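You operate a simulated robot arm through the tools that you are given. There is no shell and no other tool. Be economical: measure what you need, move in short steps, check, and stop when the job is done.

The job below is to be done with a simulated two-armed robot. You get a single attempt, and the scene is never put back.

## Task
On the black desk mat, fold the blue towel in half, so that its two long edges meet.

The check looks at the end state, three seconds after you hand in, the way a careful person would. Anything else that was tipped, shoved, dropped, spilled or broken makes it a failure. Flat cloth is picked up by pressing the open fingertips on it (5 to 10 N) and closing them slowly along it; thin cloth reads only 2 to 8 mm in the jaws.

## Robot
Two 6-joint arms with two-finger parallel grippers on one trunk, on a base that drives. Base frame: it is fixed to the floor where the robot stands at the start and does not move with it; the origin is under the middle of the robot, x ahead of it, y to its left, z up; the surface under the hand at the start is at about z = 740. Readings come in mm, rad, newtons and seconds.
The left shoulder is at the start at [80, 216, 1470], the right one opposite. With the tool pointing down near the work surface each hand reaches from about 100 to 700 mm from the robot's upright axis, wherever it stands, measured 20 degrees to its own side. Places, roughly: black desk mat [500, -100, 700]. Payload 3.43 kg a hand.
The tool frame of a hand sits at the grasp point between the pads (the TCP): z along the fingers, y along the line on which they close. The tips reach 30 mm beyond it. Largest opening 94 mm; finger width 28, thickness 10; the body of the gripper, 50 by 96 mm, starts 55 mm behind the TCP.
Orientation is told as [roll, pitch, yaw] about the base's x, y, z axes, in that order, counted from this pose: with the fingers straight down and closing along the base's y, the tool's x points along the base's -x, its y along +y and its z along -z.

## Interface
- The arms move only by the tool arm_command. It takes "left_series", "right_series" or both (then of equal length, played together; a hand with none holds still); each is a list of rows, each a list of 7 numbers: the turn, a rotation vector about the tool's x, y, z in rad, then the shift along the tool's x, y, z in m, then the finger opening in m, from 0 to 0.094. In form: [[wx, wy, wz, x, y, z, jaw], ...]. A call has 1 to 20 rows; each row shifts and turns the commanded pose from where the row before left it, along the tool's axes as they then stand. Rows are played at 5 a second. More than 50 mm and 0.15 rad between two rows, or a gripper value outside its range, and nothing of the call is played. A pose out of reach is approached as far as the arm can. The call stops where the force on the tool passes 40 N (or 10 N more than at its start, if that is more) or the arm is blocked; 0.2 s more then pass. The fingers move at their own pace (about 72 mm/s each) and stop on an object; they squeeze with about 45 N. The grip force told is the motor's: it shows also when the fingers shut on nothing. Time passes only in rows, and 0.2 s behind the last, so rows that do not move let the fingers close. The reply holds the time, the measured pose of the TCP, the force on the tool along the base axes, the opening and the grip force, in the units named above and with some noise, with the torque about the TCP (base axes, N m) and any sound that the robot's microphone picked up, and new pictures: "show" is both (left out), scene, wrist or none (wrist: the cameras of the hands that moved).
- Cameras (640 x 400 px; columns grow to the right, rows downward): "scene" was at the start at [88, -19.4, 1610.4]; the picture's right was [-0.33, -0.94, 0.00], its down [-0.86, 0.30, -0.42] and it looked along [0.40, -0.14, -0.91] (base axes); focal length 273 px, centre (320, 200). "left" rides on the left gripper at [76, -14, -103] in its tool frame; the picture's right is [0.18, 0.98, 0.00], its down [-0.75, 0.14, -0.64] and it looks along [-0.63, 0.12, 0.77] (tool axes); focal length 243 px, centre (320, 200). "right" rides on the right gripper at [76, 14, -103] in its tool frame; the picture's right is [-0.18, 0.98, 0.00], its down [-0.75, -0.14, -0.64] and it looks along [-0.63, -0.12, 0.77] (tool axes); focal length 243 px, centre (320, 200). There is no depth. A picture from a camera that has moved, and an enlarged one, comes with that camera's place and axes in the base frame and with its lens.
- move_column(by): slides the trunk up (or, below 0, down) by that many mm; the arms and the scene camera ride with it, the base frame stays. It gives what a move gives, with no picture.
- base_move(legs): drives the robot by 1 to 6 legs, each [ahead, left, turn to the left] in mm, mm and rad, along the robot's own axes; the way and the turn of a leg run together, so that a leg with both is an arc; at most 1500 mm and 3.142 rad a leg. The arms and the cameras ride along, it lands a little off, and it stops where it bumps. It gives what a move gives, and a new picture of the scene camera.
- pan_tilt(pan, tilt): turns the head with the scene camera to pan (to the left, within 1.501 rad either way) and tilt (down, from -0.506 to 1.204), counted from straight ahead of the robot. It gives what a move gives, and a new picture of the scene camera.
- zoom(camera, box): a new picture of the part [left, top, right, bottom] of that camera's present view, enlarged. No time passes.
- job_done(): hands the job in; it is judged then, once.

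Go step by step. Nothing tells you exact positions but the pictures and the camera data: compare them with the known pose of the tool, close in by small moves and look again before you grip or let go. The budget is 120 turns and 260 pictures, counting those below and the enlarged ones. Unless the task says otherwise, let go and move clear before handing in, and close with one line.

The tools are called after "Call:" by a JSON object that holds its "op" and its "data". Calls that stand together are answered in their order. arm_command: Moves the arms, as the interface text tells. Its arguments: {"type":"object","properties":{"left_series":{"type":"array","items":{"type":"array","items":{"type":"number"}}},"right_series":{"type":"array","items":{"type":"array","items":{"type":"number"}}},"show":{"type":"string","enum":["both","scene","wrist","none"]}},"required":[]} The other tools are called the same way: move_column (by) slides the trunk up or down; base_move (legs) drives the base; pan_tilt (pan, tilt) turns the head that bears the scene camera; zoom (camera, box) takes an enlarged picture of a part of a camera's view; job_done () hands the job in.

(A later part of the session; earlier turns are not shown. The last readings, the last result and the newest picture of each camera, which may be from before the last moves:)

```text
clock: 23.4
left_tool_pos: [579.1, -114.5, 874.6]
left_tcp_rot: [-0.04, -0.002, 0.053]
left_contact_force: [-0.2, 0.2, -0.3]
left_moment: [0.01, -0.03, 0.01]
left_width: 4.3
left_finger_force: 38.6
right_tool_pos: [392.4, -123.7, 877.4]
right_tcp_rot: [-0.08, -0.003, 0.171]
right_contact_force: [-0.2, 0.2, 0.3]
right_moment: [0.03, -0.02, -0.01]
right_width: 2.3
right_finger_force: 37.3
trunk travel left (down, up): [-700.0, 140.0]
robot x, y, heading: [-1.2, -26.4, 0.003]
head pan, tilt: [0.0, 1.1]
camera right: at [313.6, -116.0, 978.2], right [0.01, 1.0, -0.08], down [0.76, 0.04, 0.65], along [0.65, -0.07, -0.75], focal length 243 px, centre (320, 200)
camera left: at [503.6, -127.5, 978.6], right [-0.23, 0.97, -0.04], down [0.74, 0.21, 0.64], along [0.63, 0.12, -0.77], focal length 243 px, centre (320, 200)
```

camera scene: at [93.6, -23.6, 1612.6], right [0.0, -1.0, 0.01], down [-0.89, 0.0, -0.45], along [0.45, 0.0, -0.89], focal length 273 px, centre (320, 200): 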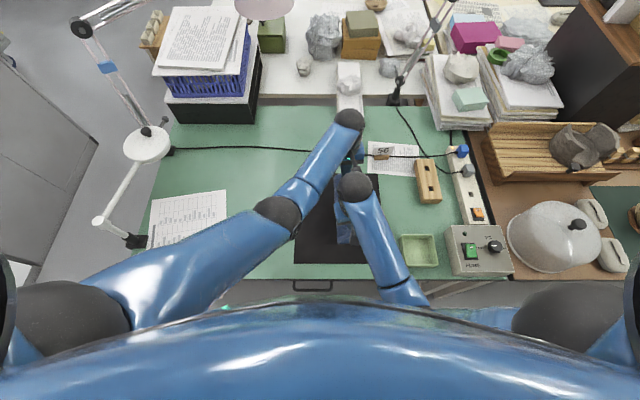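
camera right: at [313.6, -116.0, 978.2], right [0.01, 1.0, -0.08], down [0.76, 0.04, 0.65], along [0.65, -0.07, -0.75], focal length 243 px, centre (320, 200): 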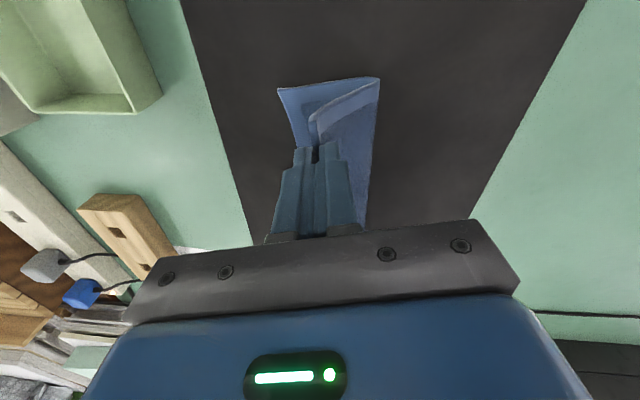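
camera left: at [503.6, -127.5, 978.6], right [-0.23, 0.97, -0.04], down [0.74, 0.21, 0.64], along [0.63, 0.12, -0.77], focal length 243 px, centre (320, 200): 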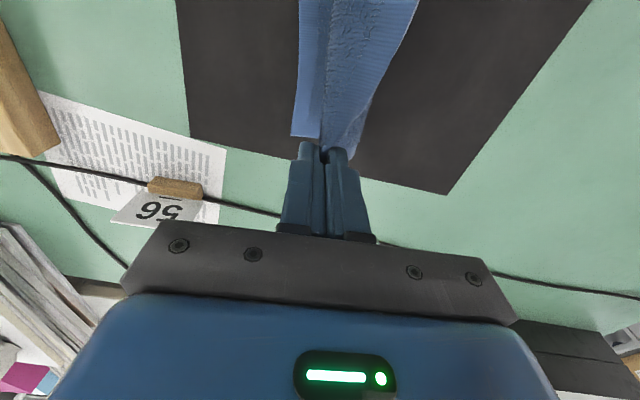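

The bottom right edge is steady at C(382,-174), B(619,-139). Next I'll lean the hands so the fingers point down and left, which lets the held edge fall outward to the right. I'll also shift the right hand further right.

Call:
{"op": "arm_command", "data": {"left_series": [[-0.13, 0, 0, -0.003, -0.004, 0.002, 0], [-0.13, 0, 0, -0.003, -0.004, 0.002, 0], [-0.13, 0, 0, -0.003, -0.004, 0.002, 0], [-0.13, 0, 0, -0.003, -0.004, 0.002, 0], [-0.13, 0, 0, -0.003, -0.004, 0.002, 0]], "right_series": [[-0.13, 0, 0, -0.002, -0.01, 0.002, 0], [-0.13, 0, 0, -0.002, -0.01, 0.002, 0], [-0.13, 0, 0, -0.002, -0.01, 0.002, 0], [-0.13, 0, 0, -0.003, -0.01, 0, 0], [-0.13, 0, 0, -0.003, -0.01, 0, 0]], "show": "both"}}

```text
clock: 24.6
left_tool_pos: [535.9, -95.4, 889.6]
left_tcp_rot: [0.613, 0.001, 0.049]
left_contact_force: [0.2, -0.7, -0.3]
left_moment: [-0.1, 0.0, 0.01]
left_width: 3.8
left_finger_force: 38.3
left hand out of reach, approached as far as the arm can: row 3, 4, 5
right_tool_pos: [411.2, -170.1, 863.3]
right_tcp_rot: [0.575, -0.004, 0.171]
right_contact_force: [0.1, -0.9, 0.3]
right_moment: [-0.03, -0.02, -0.07]
right_width: 2.4
right_finger_force: 37.4
trunk travel left (down, up): [-700.0, 140.0]
robot x, y, heading: [2.4, -32.8, -0.001]
head pan, tilt: [0.0, 1.1]
camera scene: at [94.0, -33.5, 1612.6], right [0.0, -1.0, 0.0], down [-0.89, 0.0, -0.45], along [0.45, 0.0, -0.89], focal length 273 px, centre (320, 200)
camera right: at [345.2, -228.4, 956.3], right [0.04, 0.84, 0.53], down [0.82, -0.33, 0.46], along [0.57, 0.42, -0.71], focal length 243 px, centre (320, 200)
camera left: at [464.6, -169.4, 965.4], right [-0.23, 0.79, 0.57], down [0.77, -0.22, 0.61], along [0.6, 0.57, -0.56], focal length 243 px, centre (320, 200)
```

scene: 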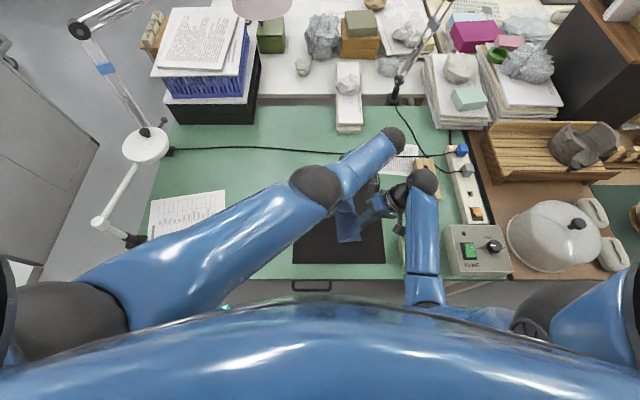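
right: 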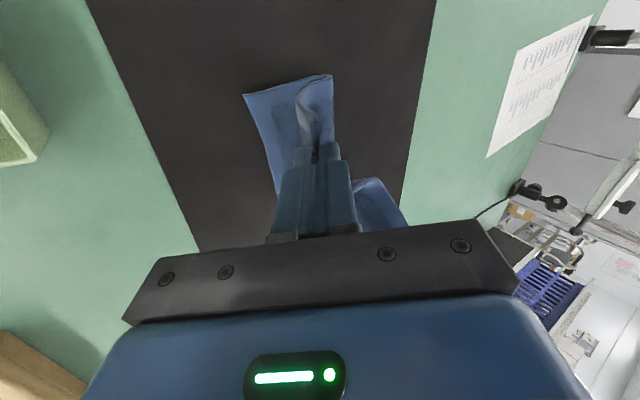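
left: 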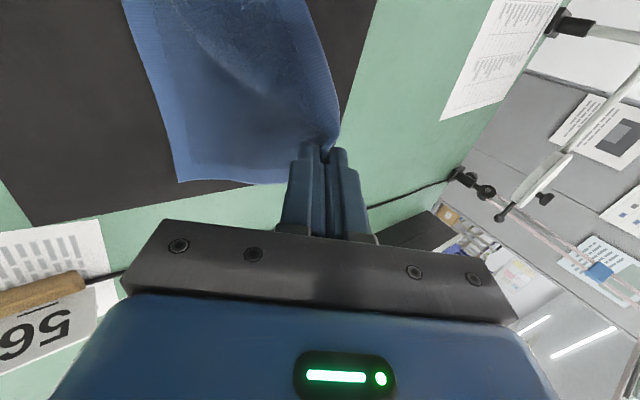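

The left arm reaches its limit when leaning that much, so I'll bring its lean back to about 0.2 rad.

Call:
{"op": "arm_command", "data": {"left_series": [[0.13, 0, 0, 0, 0, 0, 0], [0.13, 0, 0, 0, 0, 0, 0], [0.13, 0, 0, 0, 0, 0, 0], [0, 0, 0, 0, 0, 0, 0]], "show": "wrist"}}

```text
clock: 25.6
left_tool_pos: [535.8, -92.7, 889.8]
left_tcp_rot: [0.219, -0.001, 0.05]
left_contact_force: [0.3, -0.6, -0.9]
left_moment: [0.07, 0.02, 0.03]
left_width: 4.1
left_finger_force: 38.5
right_tool_pos: [411.6, -170.7, 863.2]
right_tcp_rot: [0.57, -0.002, 0.172]
right_contact_force: [0.5, -0.4, 0.0]
right_moment: [-0.07, -0.01, 0.0]
right_width: 2.6
right_finger_force: 37.1
trunk travel left (down, up): [-700.0, 140.0]
robot x, y, heading: [-2.4, -32.0, 0.003]
head pan, tilt: [0.0, 1.1]
camera left: at [462.5, -133.8, 986.9], right [-0.23, 0.95, 0.21], down [0.75, 0.04, 0.66], along [0.62, 0.31, -0.72], focal length 243 px, centre (320, 200)
```

left: 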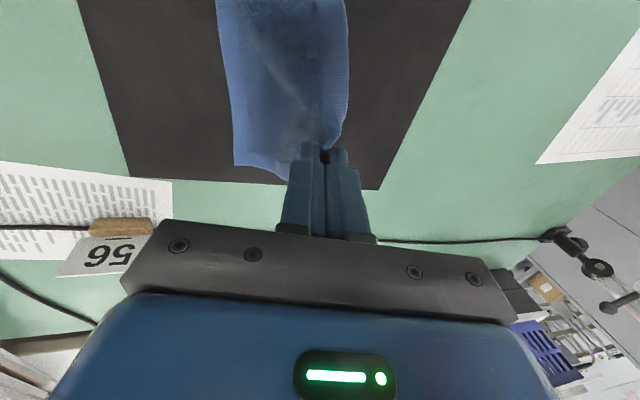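

Call:
{"op": "arm_command", "data": {"left_series": [[0, 0, 0, -0.014, -0.0106, 0.0055, 0], [0, 0, 0, -0.014, -0.0106, 0.0055, 0], [0, 0, 0, -0.014, -0.0106, 0.0055, 0], [0, 0, 0, -0.014, -0.0106, 0.0055, 0], [0, 0, 0, 0, 0, 0, 0]], "right_series": [[0, 0, 0, 0.001, -0.005, 0.0058, 0], [0, 0, 0, 0.001, -0.005, 0.0058, 0], [0, 0, 0, 0.001, -0.005, 0.0058, 0], [0, 0, 0, 0.001, -0.005, 0.0058, 0], [0, 0, 0, 0, 0, 0, 0]], "show": "wrist"}}

```text
clock: 26.8
left_tool_pos: [582.3, -118.6, 864.7]
left_tcp_rot: [0.22, 0.0, 0.053]
left_contact_force: [-0.3, 0.3, -1.0]
left_moment: [0.13, -0.04, 0.01]
left_width: 4.0
left_finger_force: 39.3
left hand out of reach, approached as far as the arm can: row 4
right_tool_pos: [409.4, -174.6, 831.5]
right_tcp_rot: [0.571, -0.004, 0.171]
right_contact_force: [0.5, 0.2, -0.2]
right_moment: [-0.05, -0.04, 0.04]
right_width: 2.4
right_finger_force: 37.2
trunk travel left (down, up): [-700.0, 140.0]
robot x, y, heading: [-0.2, -31.4, -0.001]
head pan, tilt: [0.0, 1.1]
camera right: at [341.7, -231.0, 926.0], right [0.04, 0.85, 0.53], down [0.82, -0.33, 0.47], along [0.57, 0.42, -0.71], focal length 243 px, centre (320, 200)
camera left: at [508.2, -159.9, 963.0], right [-0.23, 0.95, 0.21], down [0.75, 0.04, 0.66], along [0.62, 0.32, -0.72], focal length 243 px, centre (320, 200)
```

right: 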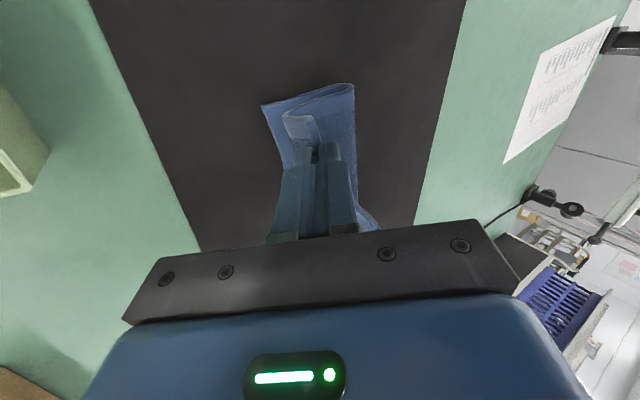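
left: 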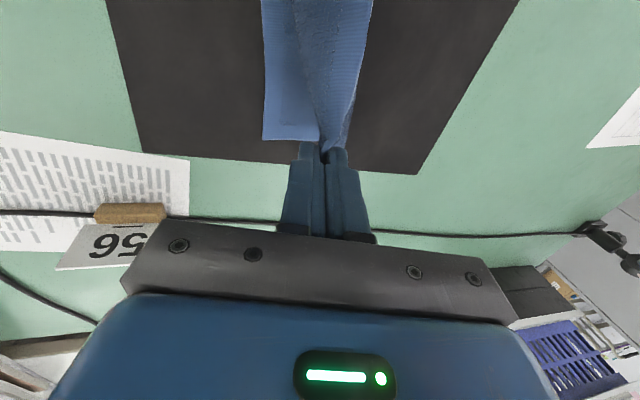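

I'll use the trunk column to lower both hands, since that keeps the left arm in reach. First I'll raise the right hand to the left hand's level.

Call:
{"op": "arm_command", "data": {"right_series": [[0, 0, 0, 0.001, 0.004, -0.007, 0], [0, 0, 0, 0.001, 0.004, -0.007, 0], [0, 0, 0, 0.001, 0.004, -0.007, 0], [0, 0, 0, 0, 0, 0, 0]], "show": "none"}}

Call:
{"op": "move_column", "data": {"by": -60}}

Call:
{"op": "arm_command", "data": {"left_series": [[0, 0, 0, -0.006, -0.002, 0.001, 0], [0, 0, 0, -0.006, -0.002, 0.001, 0], [0, 0, 0, 0, 0, 0, 0]], "right_series": [[0, 0, 0, 0, 0, 0, 0], [0, 0, 0, 0, 0, 0, 0], [0, 0, 0, 0, 0, 0, 0]], "show": "both"}}

```text
clock: 27.8
left_tool_pos: [581.8, -120.1, 865.5]
left_tcp_rot: [0.22, 0.0, 0.05]
left_contact_force: [1.0, -0.3, 0.7]
left_moment: [0.14, -0.02, 0.02]
left_width: 4.1
left_finger_force: 38.8
right_tool_pos: [407.4, -177.0, 856.9]
right_tcp_rot: [0.571, -0.003, 0.169]
right_contact_force: [0.5, 0.1, 0.2]
right_moment: [-0.07, -0.02, 0.0]
right_width: 2.3
right_finger_force: 38.0
trunk travel left (down, up): [-700.0, 140.0]
robot x, y, heading: [2.4, -27.6, -0.003]
head pan, tilt: [0.0, 1.1]
```

```text
clock: 28.8
left_tool_pos: [580.8, -119.9, 806.6]
left_tcp_rot: [0.221, -0.002, 0.051]
left_contact_force: [-0.4, -0.1, 1.3]
left_moment: [0.09, 0.01, 0.01]
left_width: 4.3
left_finger_force: 38.7
right_tool_pos: [406.9, -176.5, 796.7]
right_tcp_rot: [0.571, -0.004, 0.171]
right_contact_force: [0.0, -0.3, -0.3]
right_moment: [-0.06, 0.02, 0.01]
right_width: 2.6
right_finger_force: 37.1
trunk travel left (down, up): [-640.0, 200.0]
robot x, y, heading: [-1.7, -31.5, -0.0]
head pan, tilt: [0.0, 1.1]
```

```text
clock: 29.6
left_tool_pos: [581.4, -119.7, 805.5]
left_tcp_rot: [0.218, 0.0, 0.051]
left_contact_force: [0.3, 0.7, 0.2]
left_moment: [0.1, 0.02, 0.04]
left_width: 4.1
left_finger_force: 38.8
left hand out of reach, approached as far as the arm can: row 1, 2
right_tool_pos: [406.8, -176.4, 796.3]
right_tcp_rot: [0.571, -0.004, 0.172]
right_contact_force: [-0.1, -0.6, -0.2]
right_moment: [-0.09, -0.04, 0.0]
right_width: 2.6
right_finger_force: 37.0
trunk travel left (down, up): [-640.0, 200.0]
robot x, y, heading: [-0.5, -34.3, -0.001]
head pan, tilt: [0.0, 1.1]
camera scene: at [93.5, -31.2, 1552.6], right [0.0, -1.0, 0.0], down [-0.89, 0.0, -0.45], along [0.45, 0.0, -0.89], focal length 273 px, centre (320, 200)
camera right: at [339.1, -233.0, 890.6], right [0.04, 0.85, 0.53], down [0.82, -0.33, 0.47], along [0.57, 0.42, -0.71], focal length 243 px, centre (320, 200)
camera left: at [508.1, -160.1, 902.9], right [-0.23, 0.95, 0.22], down [0.75, 0.04, 0.66], along [0.62, 0.32, -0.72], focal length 243 px, centre (320, 200)
```

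scene: 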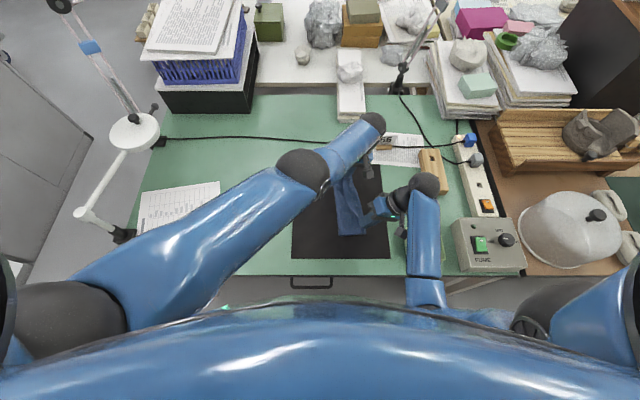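
right: 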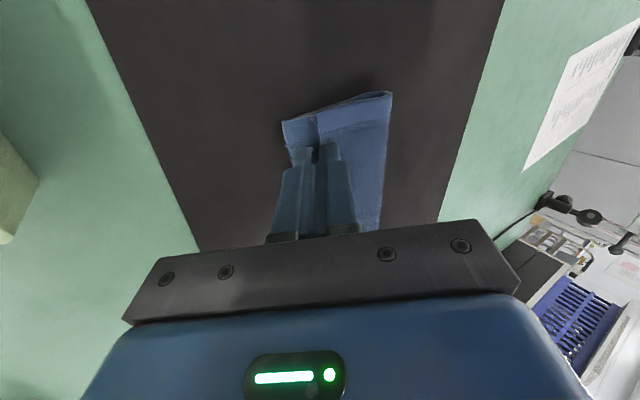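
left: 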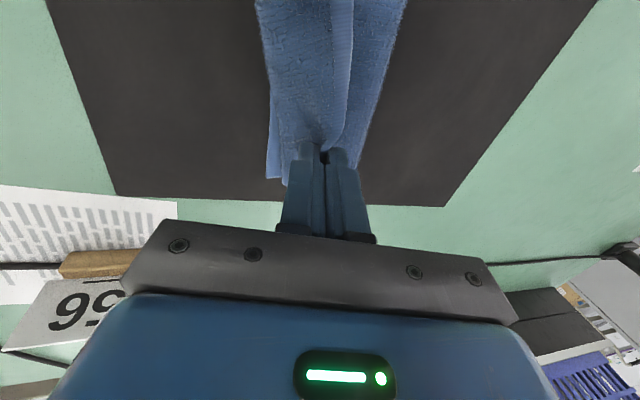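

Call:
{"op": "zoom", "data": {"camera": "left", "box": [230, 0, 430, 200]}}

Call:
{"op": "zoom", "data": {"camera": "right", "box": [250, 75, 410, 215]}}

Call:
{"op": "zoom", "data": {"camera": "scene", "box": [280, 150, 420, 265]}}

```text
2.00 times, centred on (330, 100) of left
camera zoom: at [508.1, -160.1, 902.9], right [-0.23, 0.95, 0.22], down [0.75, 0.04, 0.66], along [0.62, 0.32, -0.72], focal length 485 px, centre (300, 400)
```

zoom: 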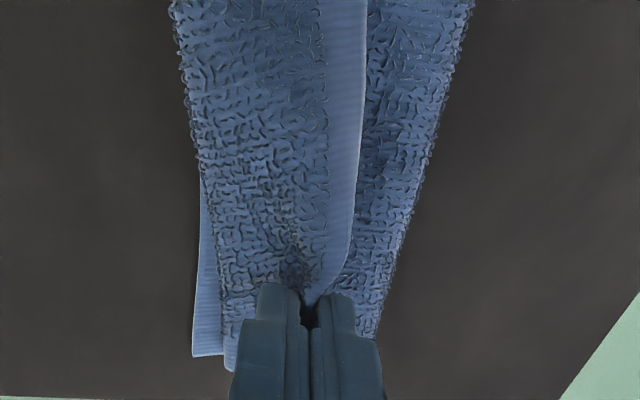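

```text
2.86 times, centred on (330, 145) of right
camera zoom: at [339.1, -233.0, 890.6], right [0.04, 0.85, 0.53], down [0.82, -0.33, 0.47], along [0.57, 0.42, -0.71], focal length 693 px, centre (291, 357)
```

zoom: 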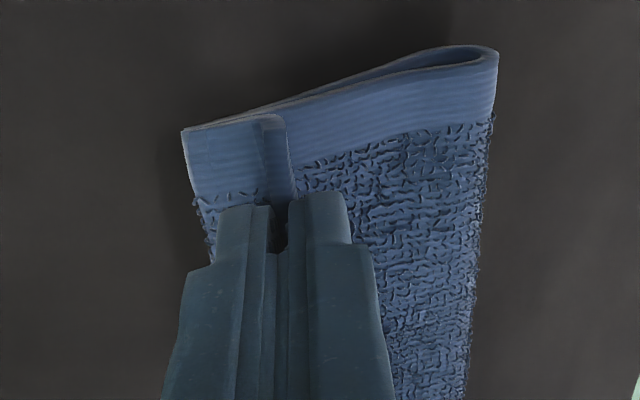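

```text
3.48 times, centred on (350, 208) of scene
camera zoom: at [93.5, -31.2, 1552.6], right [0.0, -1.0, 0.0], down [-0.89, 0.0, -0.45], along [0.45, 0.0, -0.89], focal length 949 px, centre (216, 174)
```

zoom: 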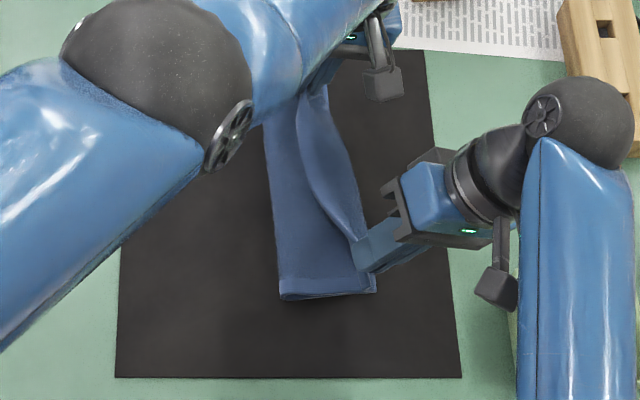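

The layout looks good: the free strip beyond the pinch lies folded back and should spring out when released. The left hand still needs about 12 mm more forward, so I'll trade column height for arm height to gain reach.

Call:
{"op": "arm_command", "data": {"left_series": [[0, 0, 0, -0.003, 0.0015, -0.0075, 0], [0, 0, 0, -0.003, 0.0015, -0.0075, 0], [0, 0, 0, 0, 0, 0, 0]], "right_series": [[0, 0, 0, 0.001, 0.0054, -0.0084, 0], [0, 0, 0, 0.001, 0.0054, -0.0084, 0], [0, 0, 0, 0, 0, 0, 0]], "show": "none"}}

Call:
{"op": "move_column", "data": {"by": -30}}

Call:
{"op": "arm_command", "data": {"left_series": [[0, 0, 0, -0.003, 0.0015, -0.0075, 0], [0, 0, 0, -0.004, 0.0015, -0.0075, 0], [0, 0, 0, 0, 0, 0, 0]], "right_series": [[0, 0, 0, 0.001, 0.0054, -0.0084, 0], [0, 0, 0, 0.001, 0.0054, -0.0084, 0], [0, 0, 0, 0, 0, 0, 0]], "show": "none"}}

```text
clock: 30.4
left_tool_pos: [587.6, -119.8, 820.0]
left_tcp_rot: [0.223, 0.001, 0.05]
left_contact_force: [-0.6, -0.2, -1.1]
left_moment: [0.06, -0.04, 0.0]
left_width: 4.1
left_finger_force: 38.0
right_tool_pos: [405.1, -176.8, 816.2]
right_tcp_rot: [0.57, -0.004, 0.171]
right_contact_force: [0.4, -0.2, -0.4]
right_moment: [-0.06, 0.01, 0.0]
right_width: 2.7
right_finger_force: 37.5
trunk travel left (down, up): [-640.0, 200.0]
robot x, y, heading: [-0.8, -31.4, 0.005]
head pan, tilt: [0.0, 1.1]
```

```text
clock: 31.1
left_tool_pos: [588.5, -119.3, 790.4]
left_tcp_rot: [0.222, 0.0, 0.051]
left_contact_force: [0.1, -0.3, 0.0]
left_moment: [0.13, -0.03, 0.0]
left_width: 4.2
left_finger_force: 39.3
right_tool_pos: [404.0, -176.1, 788.5]
right_tcp_rot: [0.571, -0.004, 0.17]
right_contact_force: [-0.7, -0.6, 0.4]
right_moment: [-0.03, -0.02, -0.01]
right_width: 2.5
right_finger_force: 36.1
trunk travel left (down, up): [-610.0, 230.0]
robot x, y, heading: [-0.3, -30.4, -0.001]
head pan, tilt: [0.0, 1.1]
```

```text
clock: 31.9
left_tool_pos: [593.6, -119.1, 805.0]
left_tcp_rot: [0.222, 0.001, 0.049]
left_contact_force: [-3.9, -1.1, 0.6]
left_moment: [0.06, 0.13, 0.03]
left_width: 4.5
left_finger_force: 38.2
right_tool_pos: [403.0, -177.3, 808.8]
right_tcp_rot: [0.57, -0.004, 0.171]
right_contact_force: [2.8, 0.7, 0.4]
right_moment: [-0.02, -0.12, -0.05]
right_width: 2.1
right_finger_force: 37.1
trunk travel left (down, up): [-610.0, 230.0]
robot x, y, heading: [3.2, -28.6, 0.004]
head pan, tilt: [0.0, 1.1]
```

Call:
{"op": "arm_command", "data": {"left_series": [[0, 0, 0, 0.004, 0, 0, 0], [0, 0, 0, 0, 0, 0, 0]], "right_series": [[0, 0, 0, -0.003, 0, 0, 0], [0, 0, 0, 0, 0, 0, 0]], "show": "none"}}

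Call:
{"op": "move_column", "data": {"by": -27}}

Call:
{"op": "arm_command", "data": {"left_series": [[0, 0, 0, 0, 0, 0, 0]], "right_series": [[0, 0, 0, 0, 0, 0, 0]], "show": "both"}}

Call:
{"op": "zoom", "data": {"camera": "scene", "box": [280, 140, 420, 255]}}

```text
clock: 32.5
left_tool_pos: [591.1, -119.5, 806.0]
left_tcp_rot: [0.22, -0.001, 0.051]
left_contact_force: [0.9, -0.3, 0.3]
left_moment: [0.12, -0.01, 0.0]
left_width: 4.0
left_finger_force: 38.4
right_tool_pos: [405.6, -175.9, 807.5]
right_tcp_rot: [0.57, -0.003, 0.171]
right_contact_force: [0.0, -0.8, 0.2]
right_moment: [-0.03, 0.05, 0.02]
right_width: 2.3
right_finger_force: 37.6
trunk travel left (down, up): [-610.0, 230.0]
robot x, y, heading: [0.5, -33.1, 0.002]
head pan, tilt: [0.0, 1.1]
```

```text
clock: 33.2
left_tool_pos: [589.5, -120.5, 781.9]
left_tcp_rot: [0.219, -0.004, 0.052]
left_contact_force: [-3.6, 1.7, 18.4]
left_moment: [0.11, 0.13, 0.0]
left_width: 4.1
left_finger_force: 38.7
right_tool_pos: [405.6, -175.5, 780.8]
right_tcp_rot: [0.57, -0.005, 0.172]
right_contact_force: [1.8, 0.6, 2.6]
right_moment: [0.03, -0.01, -0.01]
right_width: 2.2
right_finger_force: 37.5
trunk travel left (down, up): [-583.0, 257.0]
robot x, y, heading: [0.5, -32.5, 0.004]
head pan, tilt: [0.0, 1.1]
```

```text
clock: 33.6
left_tool_pos: [590.2, -119.6, 781.8]
left_tcp_rot: [0.219, -0.005, 0.053]
left_contact_force: [-1.2, 0.9, 20.3]
left_moment: [0.13, 0.04, 0.01]
left_width: 3.8
left_finger_force: 38.9
right_tool_pos: [403.7, -176.4, 781.1]
right_tcp_rot: [0.569, -0.005, 0.171]
right_contact_force: [0.9, 0.2, 3.0]
right_moment: [0.05, -0.03, -0.03]
right_width: 2.6
right_finger_force: 37.2
trunk travel left (down, up): [-583.0, 257.0]
robot x, y, heading: [1.8, -30.0, 0.004]
head pan, tilt: [0.0, 1.1]
camera scene: at [90.9, -30.3, 1495.9], right [0.0, -1.0, 0.0], down [-0.89, 0.0, -0.46], along [0.46, 0.0, -0.89], focal length 273 px, centre (320, 200)
camera right: at [337.0, -232.5, 874.7], right [0.04, 0.85, 0.53], down [0.82, -0.33, 0.47], along [0.57, 0.42, -0.71], focal length 243 px, centre (320, 200)
camera left: at [516.0, -160.2, 878.9], right [-0.23, 0.95, 0.21], down [0.75, 0.04, 0.66], along [0.62, 0.31, -0.72], focal length 243 px, centre (320, 200)
```

scene: 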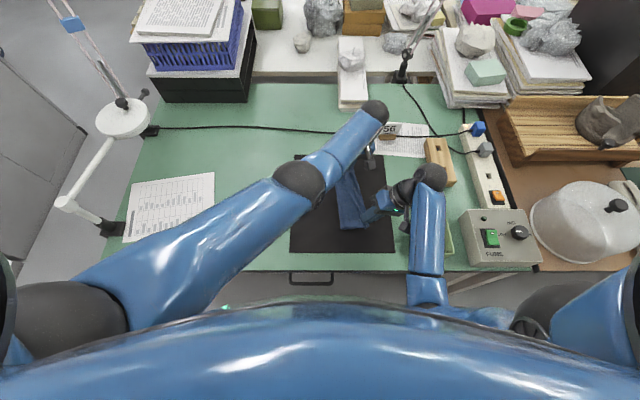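
right: 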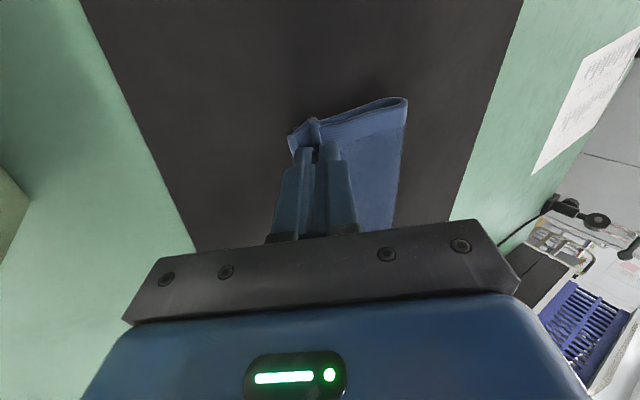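
left: 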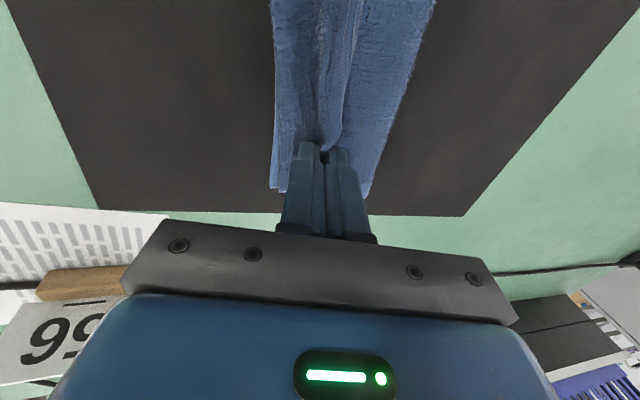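

```text
3.48 times, centred on (350, 198) of scene
camera zoom: at [90.9, -30.3, 1495.9], right [0.0, -1.0, 0.0], down [-0.89, 0.0, -0.46], along [0.46, 0.0, -0.89], focal length 949 px, centre (216, 209)
```

zoom: 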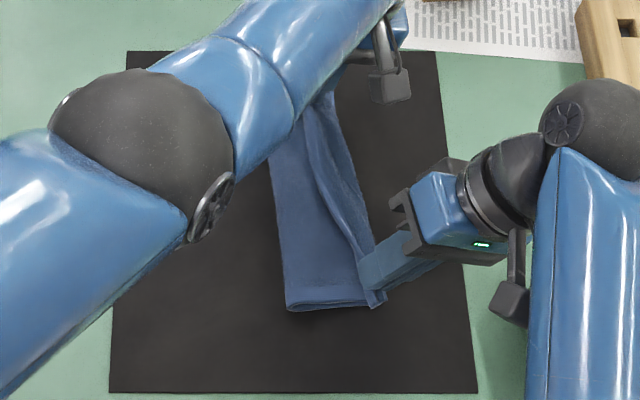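

Both pinches are down at the right edge. I'll ease the left up, open both grippers a little, and back out along the finger axes.

Call:
{"op": "arm_command", "data": {"left_series": [[0, 0, 0, 0, 0, -0.002, 0], [0, 0, 0, 0, 0, -0.001, 0.006], [0, 0, 0, 0, 0, -0.001, 0.012], [0, 0, 0, 0, 0, -0.001, 0.018], [0, 0, 0, 0, 0, -0.001, 0.024], [0, 0, 0, 0, 0, -0.01, 0.024], [0, 0, 0, 0, 0, -0.015, 0.024], [0, 0, 0, 0, 0, -0.02, 0.024]], "right_series": [[0, 0, 0, 0, 0, 0, 0], [0, 0, 0, 0, 0, -0.001, 0.006], [0, 0, 0, 0, 0.001, -0.001, 0.012], [0, 0, 0, 0, 0.001, -0.001, 0.018], [0, 0, 0, 0, 0.001, -0.002, 0.024], [0, 0, 0, 0, 0, -0.01, 0.024], [0, 0, 0, 0, 0, -0.015, 0.024], [0, 0, 0, 0, 0, -0.02, 0.024]], "show": "both"}}

Call:
{"op": "zoom", "data": {"camera": "scene", "box": [280, 140, 420, 255]}}

```text
clock: 35.5
left_tool_pos: [591.3, -130.3, 829.5]
left_tcp_rot: [0.22, 0.0, 0.051]
left_contact_force: [0.0, 0.5, 0.6]
left_moment: [0.0, 0.04, 0.0]
left_width: 24.0
left_finger_force: 0.0
right_tool_pos: [415.2, -181.6, 789.6]
right_tcp_rot: [0.571, -0.005, 0.168]
right_contact_force: [0.1, -0.1, 0.2]
right_moment: [-0.01, -0.01, 0.0]
right_width: 24.2
right_finger_force: 0.0
right hand out of reach, approached as far as the arm can: row 6, 7, 8
trunk travel left (down, up): [-583.0, 257.0]
robot x, y, heading: [-2.3, -33.4, 0.002]
head pan, tilt: [0.0, 1.1]
camera scene: at [93.6, -31.3, 1495.5], right [0.0, -1.0, 0.0], down [-0.89, 0.0, -0.45], along [0.45, 0.0, -0.89], focal length 273 px, centre (320, 200)
camera right: at [347.8, -237.1, 883.2], right [0.04, 0.85, 0.53], down [0.82, -0.33, 0.47], along [0.57, 0.42, -0.71], focal length 243 px, centre (320, 200)
camera left: at [517.0, -171.6, 926.3], right [-0.23, 0.95, 0.22], down [0.75, 0.04, 0.66], along [0.62, 0.32, -0.72], focal length 243 px, centre (320, 200)
```

scene: 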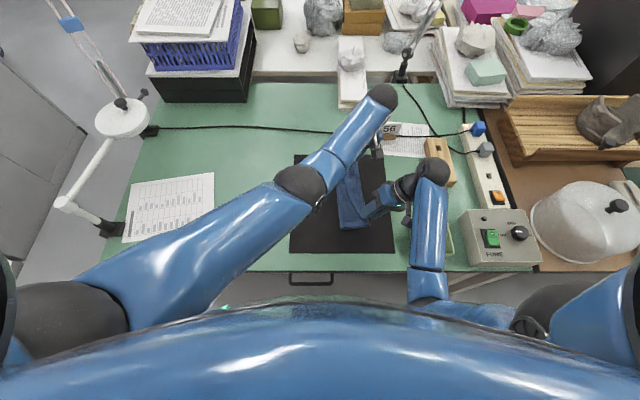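
right: 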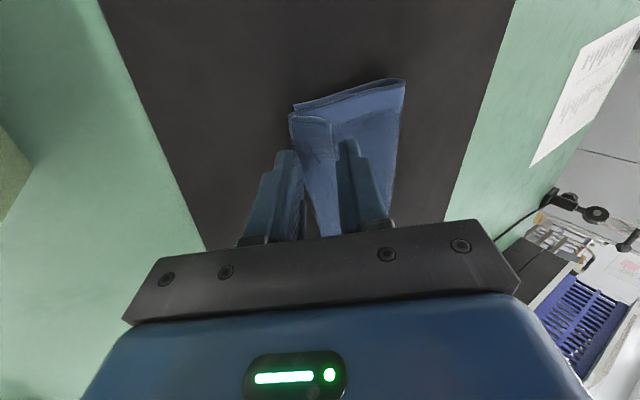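
left: 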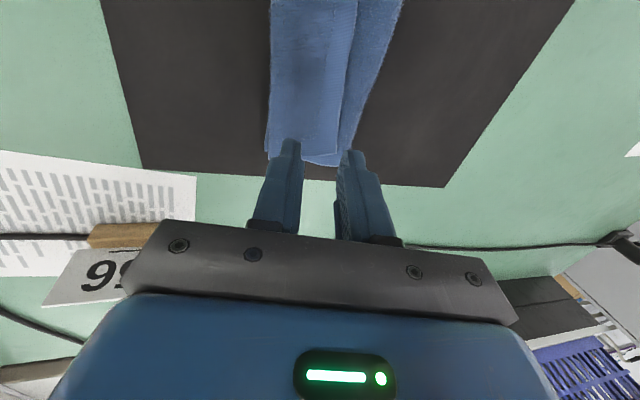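

```text
3.48 times, centred on (350, 198) of scene
camera zoom: at [93.6, -31.3, 1495.5], right [0.0, -1.0, 0.0], down [-0.89, 0.0, -0.45], along [0.45, 0.0, -0.89], focal length 949 px, centre (216, 209)
```

zoom: 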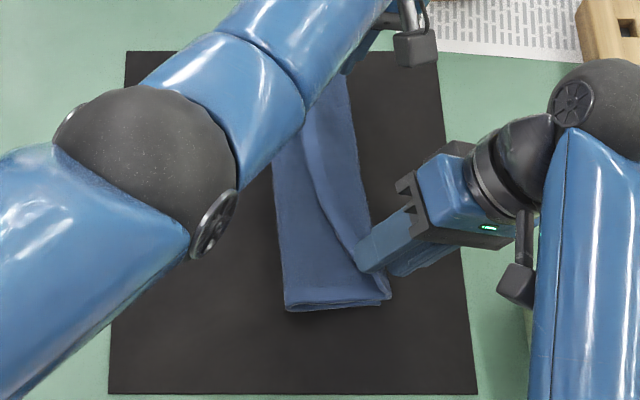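

Both are released, but the strip beyond the pinches stayed folded back. I'll withdraw the right hand sideways and raise the column for room and a clear look.

Call:
{"op": "arm_command", "data": {"right_series": [[0, 0, 0, 0, -0.0085, -0.0055, 0.024], [0, 0, 0, 0, -0.0085, -0.0055, 0.024], [0, 0, 0, 0, -0.0085, -0.0055, 0.024], [0, 0, 0, 0, -0.0085, -0.0055, 0.024]], "show": "none"}}

Call:
{"op": "move_column", "data": {"by": 117}}

Call:
{"op": "arm_command", "data": {"left_series": [[0, 0, 0, 0.02, 0.04, -0.01, 0.024], [0, 0, 0, 0.02, 0.04, -0.01, 0.024], [0, 0, 0, 0.02, 0.04, -0.01, 0.024], [0, 0, 0, 0.02, 0.04, -0.01, 0.024], [0, 0, 0, 0.02, 0.04, -0.01, 0.024]], "right_series": [[0.13, 0, 0, 0, -0.02, 0, 0.024], [0.13, 0, 0, 0, -0.02, 0, 0.024], [0.13, 0, 0, 0, -0.02, 0, 0.024], [0.13, 0, 0, 0, -0.02, 0, 0.024], [0.05, 0, 0, 0, 0, 0, 0.024]], "show": "both"}}

Call:
{"op": "zoom", "data": {"camera": "scene", "box": [280, 140, 420, 255]}}

```text
clock: 36.5
left_tool_pos: [590.0, -128.3, 830.2]
left_tcp_rot: [0.218, 0.0, 0.051]
left_contact_force: [0.4, -0.6, -0.7]
left_moment: [-0.04, 0.02, 0.01]
left_width: 24.0
left_finger_force: 0.0
right_tool_pos: [424.3, -209.7, 778.1]
right_tcp_rot: [0.57, -0.008, 0.173]
right_contact_force: [-6.2, 12.8, 16.6]
right_moment: [0.41, 0.44, -0.15]
right_width: 12.9
right_finger_force: 0.0
right hand out of reach, approached as far as the arm can: row 1, 2, 3, 4
trunk travel left (down, up): [-583.0, 257.0]
robot x, y, heading: [2.0, -33.5, 0.005]
head pan, tilt: [0.0, 1.1]
```

```text
clock: 37.9
left_tool_pos: [590.6, -131.6, 945.6]
left_tcp_rot: [0.22, 0.001, 0.05]
left_contact_force: [0.1, -0.2, 0.6]
left_moment: [-0.03, 0.01, 0.0]
left_width: 24.2
left_finger_force: 0.0
right_tool_pos: [426.2, -211.8, 892.6]
right_tcp_rot: [0.571, -0.005, 0.17]
right_contact_force: [0.0, -0.4, -0.3]
right_moment: [0.02, 0.0, 0.02]
right_width: 24.2
right_finger_force: 0.1
trunk travel left (down, up): [-700.0, 140.0]
robot x, y, heading: [-0.4, -32.4, 0.0]
head pan, tilt: [0.0, 1.1]
```

```text
clock: 39.1
left_tool_pos: [551.1, 30.4, 940.3]
left_tcp_rot: [0.221, -0.002, 0.05]
left_contact_force: [-0.9, -0.1, 1.2]
left_moment: [-0.04, 0.01, -0.04]
left_width: 24.1
left_finger_force: 0.1
left hand out of reach, approached as far as the arm can: row 2, 3, 4, 5
right_tool_pos: [438.1, -284.4, 863.3]
right_tcp_rot: [-0.004, -0.008, 0.168]
right_contact_force: [0.5, 0.8, 0.6]
right_moment: [0.01, -0.04, -0.03]
right_width: 24.4
right_finger_force: 0.0
trunk travel left (down, up): [-700.0, 140.0]
robot x, y, heading: [-5.9, -35.4, 0.001]
head pan, tilt: [0.0, 1.1]
camera scene: at [92.5, -28.8, 1612.7], right [0.0, -1.0, 0.0], down [-0.89, 0.0, -0.45], along [0.45, 0.0, -0.89], focal length 273 px, centre (320, 200)
camera right: at [360.8, -282.9, 965.4], right [0.02, 1.0, 0.0], down [0.76, -0.01, 0.65], along [0.65, -0.01, -0.76], focal length 243 px, centre (320, 200)
camera left: at [476.8, -10.4, 1038.9], right [-0.23, 0.95, 0.21], down [0.75, 0.04, 0.66], along [0.62, 0.31, -0.72], focal length 243 px, centre (320, 200)
```

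scene: 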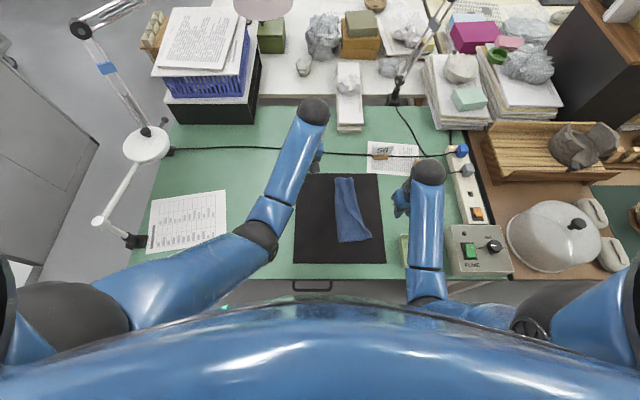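
right: 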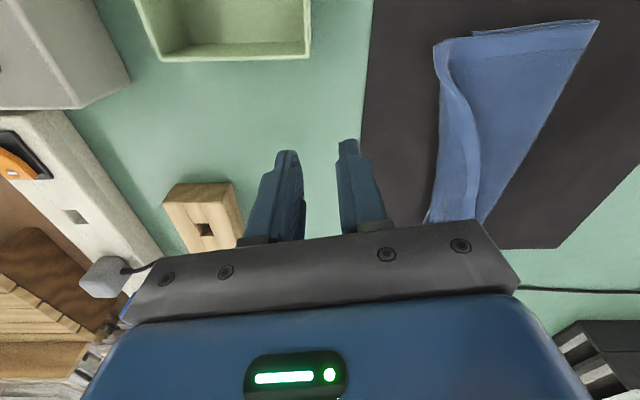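
left: 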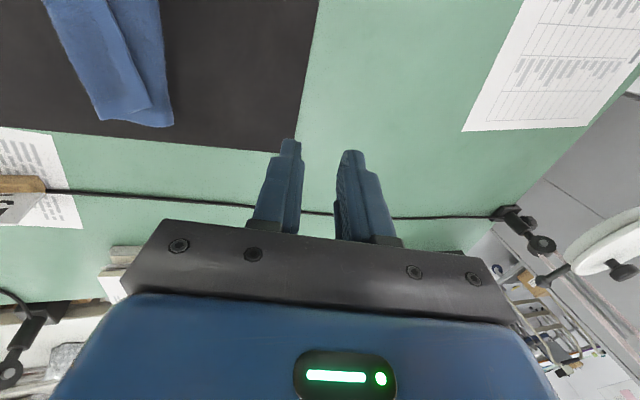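

```text
3.48 times, centred on (350, 198) of scene
camera zoom: at [92.5, -28.8, 1612.7], right [0.0, -1.0, 0.0], down [-0.89, 0.0, -0.45], along [0.45, 0.0, -0.89], focal length 949 px, centre (216, 209)
```

zoom: 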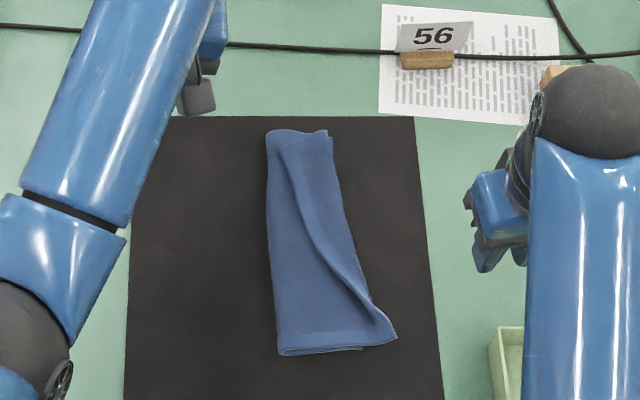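

The near end opened nicely. At the far end the top strip is folded back. I'll look closer.

Call:
{"op": "zoom", "data": {"camera": "scene", "box": [325, 165, 385, 250]}}

Call:
{"op": "zoom", "data": {"camera": "left", "box": [20, 0, 220, 140]}}

Call:
{"op": "zoom", "data": {"camera": "right", "box": [400, 0, 640, 230]}}

```text
4.71 times, centred on (355, 208) of scene
camera zoom: at [92.5, -28.8, 1612.7], right [0.0, -1.0, 0.0], down [-0.89, 0.0, -0.45], along [0.45, 0.0, -0.89], focal length 1284 px, centre (155, 165)
```

zoom: 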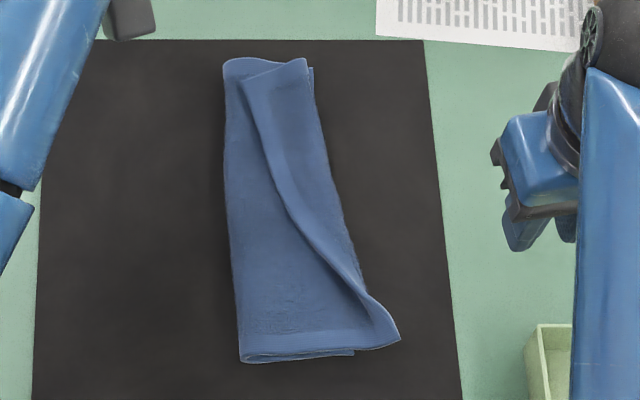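

```text
2.86 times, centred on (120, 70) of left
camera zoom: at [476.8, -10.4, 1038.9], right [-0.23, 0.95, 0.21], down [0.75, 0.04, 0.66], along [0.62, 0.31, -0.72], focal length 693 px, centre (891, 571)
```

zoom: 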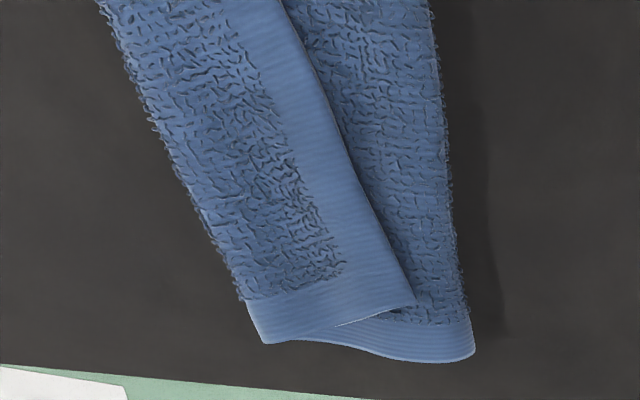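

```text
1.74 times, centred on (520, 115) of right
camera zoom: at [360.8, -282.9, 965.4], right [0.02, 1.0, 0.0], down [0.76, -0.01, 0.65], along [0.65, -0.01, -0.76], focal length 422 px, centre (-28, 348)
```

zoom: 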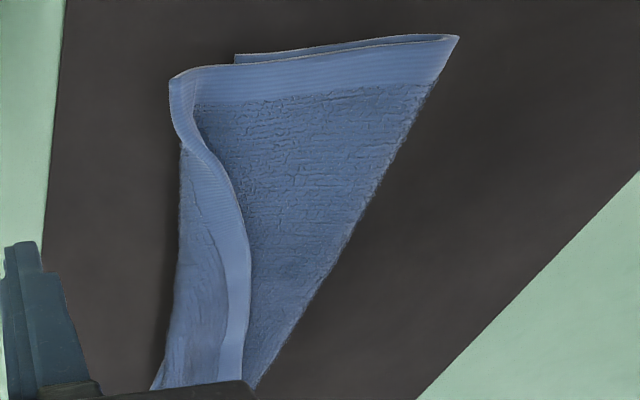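

Here is the situation:
- The far end's strip is folded back, with A near (608,-101) and the crease at y≈-151.
- The near corner D overhangs to y≈-202.

I'll shift the base right for reach. Then the left hand will pinch the folded-back strip and flip it to the right, and I'll re-lay the top edge properly.

Call:
{"op": "arm_command", "data": {"left_series": [[0.11, 0, 0.05, 0, 0, 0, 0.024], [0.11, 0, 0, 0, 0, 0, 0.024]], "right_series": [[0, 0, 0, 0, 0.04, -0.015, 0.024], [0, 0, 0, 0, 0.04, -0.015, 0.024]], "show": "none"}}

Call:
{"op": "base_move", "data": {"legs": [[0, -100, 0]]}}

Call:
{"op": "zoom", "data": {"camera": "scene", "box": [260, 150, 380, 260]}}

```text
clock: 39.7
left_tool_pos: [552.0, 29.6, 940.4]
left_tcp_rot: [-0.003, 0.005, 0.0]
left_contact_force: [0.3, 0.7, 1.0]
left_moment: [-0.01, 0.0, 0.0]
left_width: 24.2
left_finger_force: 0.1
right_tool_pos: [425.6, -203.5, 892.7]
right_tcp_rot: [-0.003, -0.007, 0.169]
right_contact_force: [0.5, 0.2, -0.4]
right_moment: [-0.02, 0.0, -0.01]
right_width: 24.1
right_finger_force: 0.0
trunk travel left (down, up): [-700.0, 140.0]
robot x, y, heading: [0.7, -30.6, -0.002]
head pan, tilt: [0.0, 1.1]
```

```text
clock: 40.9
left_tool_pos: [553.1, -68.4, 941.7]
left_tcp_rot: [-0.004, 0.009, 0.005]
left_contact_force: [0.3, 0.4, 0.6]
left_moment: [-0.03, 0.02, 0.02]
left_width: 23.8
left_finger_force: 0.1
right_tool_pos: [425.7, -302.7, 892.2]
right_tcp_rot: [-0.004, -0.005, 0.168]
right_contact_force: [-0.2, 0.3, 0.2]
right_moment: [-0.01, 0.0, 0.02]
right_width: 23.9
right_finger_force: 0.0
trunk travel left (down, up): [-700.0, 140.0]
robot x, y, heading: [-1.7, -130.6, -0.003]
head pan, tilt: [0.0, 1.1]
camera scene: at [93.6, -125.5, 1612.6], right [0.0, -1.0, 0.0], down [-0.89, 0.0, -0.45], along [0.45, 0.0, -0.89], focal length 273 px, centre (320, 200)
```

scene: 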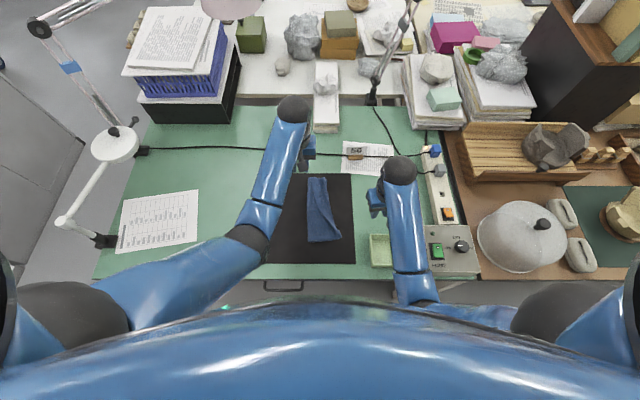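

```text
3.64 times, centred on (320, 205) of scene
camera zoom: at [93.6, -125.5, 1612.6], right [0.0, -1.0, 0.0], down [-0.89, 0.0, -0.45], along [0.45, 0.0, -0.89], focal length 992 px, centre (320, 182)
```

zoom: 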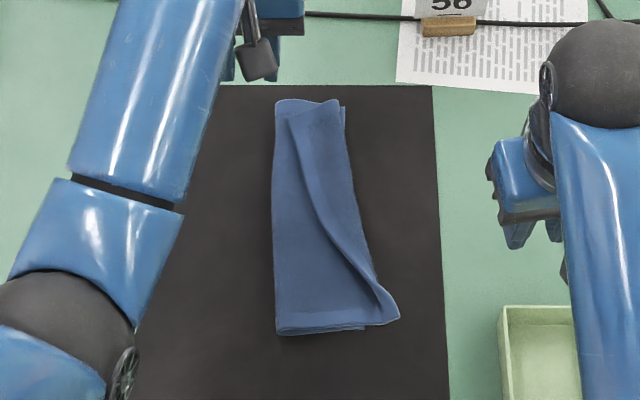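

The left hand goes above the folded-back strip at about (583,-124).

Call:
{"op": "arm_command", "data": {"left_series": [[0, 0, 0, -0.006, -0.011, 0.03, 0.024], [0, 0, 0, -0.006, -0.011, 0.03, 0.024], [0, 0, 0, -0.006, -0.011, 0.03, 0.024], [0, 0, 0, -0.006, -0.011, 0.03, 0.024], [0, 0, 0, -0.006, -0.012, 0.026, 0.024], [0, 0, -0.1, 0, 0, 0, 0.024], [0, 0, -0.1, 0, 0, 0, 0.024]], "show": "wrist"}}

Call:
{"op": "zoom", "data": {"camera": "left", "box": [230, 40, 430, 200]}}

```text
clock: 42.5
left_tool_pos: [581.5, -127.4, 794.6]
left_tcp_rot: [0.003, 0.007, 0.206]
left_contact_force: [-0.4, -0.6, 0.3]
left_moment: [0.0, -0.02, -0.02]
left_width: 23.9
left_finger_force: 0.1
right_tool_pos: [425.1, -304.7, 892.4]
right_tcp_rot: [0.001, -0.006, 0.168]
right_contact_force: [0.0, 0.6, 0.4]
right_moment: [0.02, 0.01, 0.04]
right_width: 23.9
right_finger_force: 0.1
trunk travel left (down, up): [-700.0, 140.0]
robot x, y, heading: [4.9, -133.4, 0.002]
head pan, tilt: [0.0, 1.1]
camera left: at [510.6, -157.2, 898.3], right [-0.38, 0.93, 0.0], down [0.71, 0.29, 0.64], along [0.59, 0.24, -0.77], focal length 243 px, centre (320, 200)
```

left: 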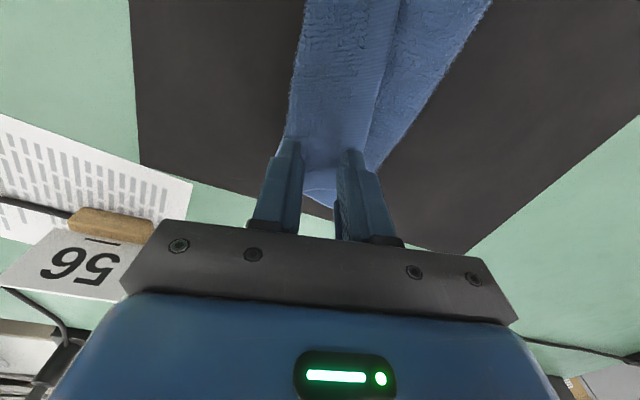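

```text
2.50 times, centred on (330, 120) of left
camera zoom: at [510.6, -157.2, 898.3], right [-0.38, 0.93, 0.0], down [0.71, 0.29, 0.64], along [0.59, 0.24, -0.77], focal length 606 px, centre (295, 400)
```

zoom: 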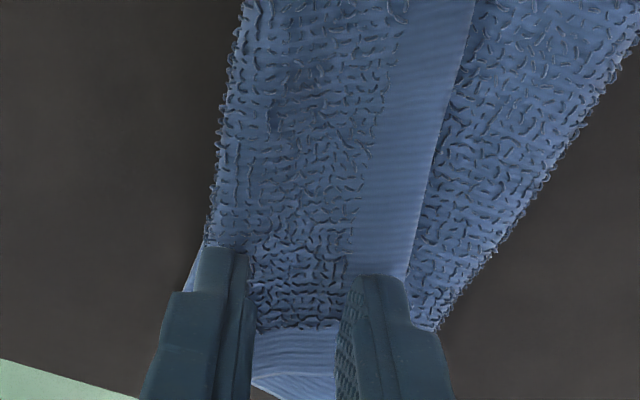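

Call:
{"op": "arm_command", "data": {"left_series": [[0, 0, 0, 0.006, 0.005, 0, 0.024], [0, 0, 0, 0, 0, 0.004, 0.024], [0, 0, 0, 0, 0, 0.003, 0.024], [0, 0, 0, 0, 0, 0.002, 0.024], [0, 0, 0, 0, 0, 0, 0.024]], "show": "none"}}

```text
clock: 43.7
left_tool_pos: [575.2, -123.8, 785.8]
left_tcp_rot: [0.003, 0.006, 0.203]
left_contact_force: [-0.8, 0.3, 1.8]
left_moment: [0.02, 0.02, -0.01]
left_width: 23.7
left_finger_force: 0.2
right_tool_pos: [424.9, -305.2, 892.8]
right_tcp_rot: [0.001, -0.006, 0.17]
right_contact_force: [0.3, -0.4, -0.5]
right_moment: [-0.01, 0.0, 0.01]
right_width: 23.9
right_finger_force: 0.0
trunk travel left (down, up): [-700.0, 140.0]
robot x, y, heading: [2.7, -128.5, -0.003]
head pan, tilt: [0.0, 1.1]
```

Call:
{"op": "arm_command", "data": {"left_series": [[0, 0, 0, 0, 0, 0.002, 0.024], [0, 0, 0, 0, 0, 0.0015, 0.024], [0, 0, 0, 0, 0, 0, 0.024]], "show": "none"}}

```text
clock: 44.5
left_tool_pos: [574.9, -124.7, 783.2]
left_tcp_rot: [0.002, 0.006, 0.203]
left_contact_force: [-1.9, 1.0, 9.1]
left_moment: [-0.09, 0.01, -0.04]
left_width: 24.0
left_finger_force: 0.1
right_tool_pos: [426.1, -305.7, 891.5]
right_tcp_rot: [-0.001, -0.005, 0.17]
right_contact_force: [-0.2, 0.4, 0.5]
right_moment: [0.02, 0.01, -0.02]
right_width: 23.8
right_finger_force: 0.1
trunk travel left (down, up): [-700.0, 140.0]
robot x, y, heading: [-1.8, -130.9, 0.001]
head pan, tilt: [0.0, 1.1]
```

Pressing at 9 N. I'll close slowly, then lift a little.

Call:
{"op": "arm_command", "data": {"left_series": [[0, 0, 0, 0, 0, 0, 0.021], [0, 0, 0, 0, 0, 0, 0.018], [0, 0, 0, 0, 0, 0, 0.015], [0, 0, 0, 0, 0, 0, 0.012], [0, 0, 0, 0, 0, 0, 0.009], [0, 0, 0, 0, 0, 0, 0.006], [0, 0, 0, 0, 0, 0, 0.003], [0, 0, 0, 0, 0, 0, 0], [0, 0, 0, 0, 0, 0, 0], [0, 0, 0, 0, 0, -0.01, 0], [0, 0, 0, 0, 0, -0.01, 0], [0, 0, 0, 0, 0, -0.005, 0]], "show": "both"}}

Call:
{"op": "zoom", "data": {"camera": "left", "box": [230, 40, 430, 200]}}

```text
clock: 47.1
left_tool_pos: [574.5, -124.3, 808.1]
left_tcp_rot: [0.002, 0.008, 0.202]
left_contact_force: [0.6, -0.5, -0.9]
left_moment: [0.01, 0.02, -0.01]
left_width: 3.6
left_finger_force: 38.2
right_tool_pos: [425.7, -305.8, 891.5]
right_tcp_rot: [0.0, -0.008, 0.169]
right_contact_force: [0.1, -0.2, -0.2]
right_moment: [0.02, 0.02, -0.01]
right_width: 24.0
right_finger_force: 0.1
trunk travel left (down, up): [-700.0, 140.0]
robot x, y, heading: [-0.7, -137.0, -0.001]
head pan, tilt: [0.0, 1.1]
camera scene: at [93.6, -131.1, 1612.6], right [0.0, -1.0, 0.0], down [-0.89, 0.0, -0.45], along [0.45, 0.0, -0.89], focal length 273 px, centre (320, 200)
camera left: at [503.8, -153.7, 911.0], right [-0.38, 0.93, 0.0], down [0.72, 0.29, 0.64], along [0.59, 0.24, -0.77], focal length 243 px, centre (320, 200)
```

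scene: 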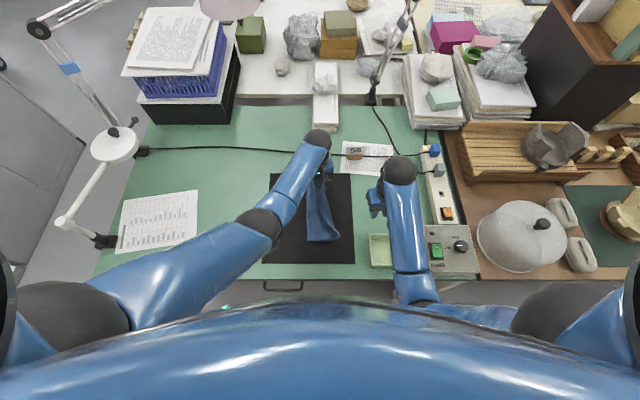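
left: 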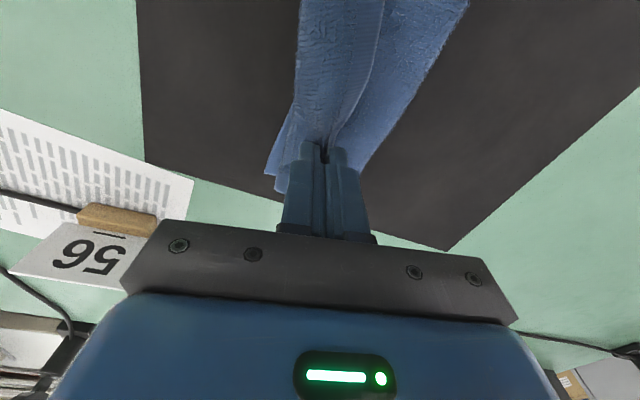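

```text
2.50 times, centred on (330, 120) of left
camera zoom: at [503.8, -153.7, 911.0], right [-0.38, 0.93, 0.0], down [0.72, 0.29, 0.64], along [0.59, 0.24, -0.77], focal length 606 px, centre (295, 400)
```

zoom: 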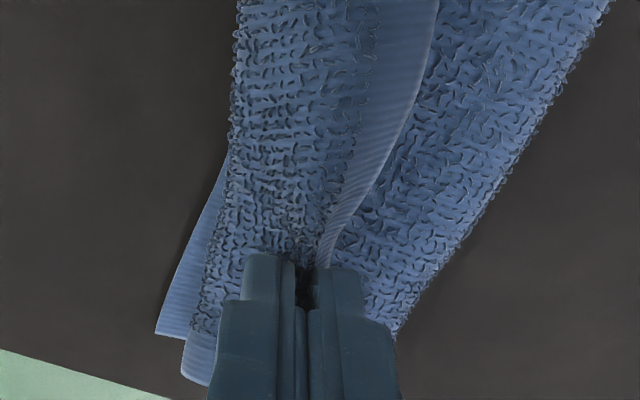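

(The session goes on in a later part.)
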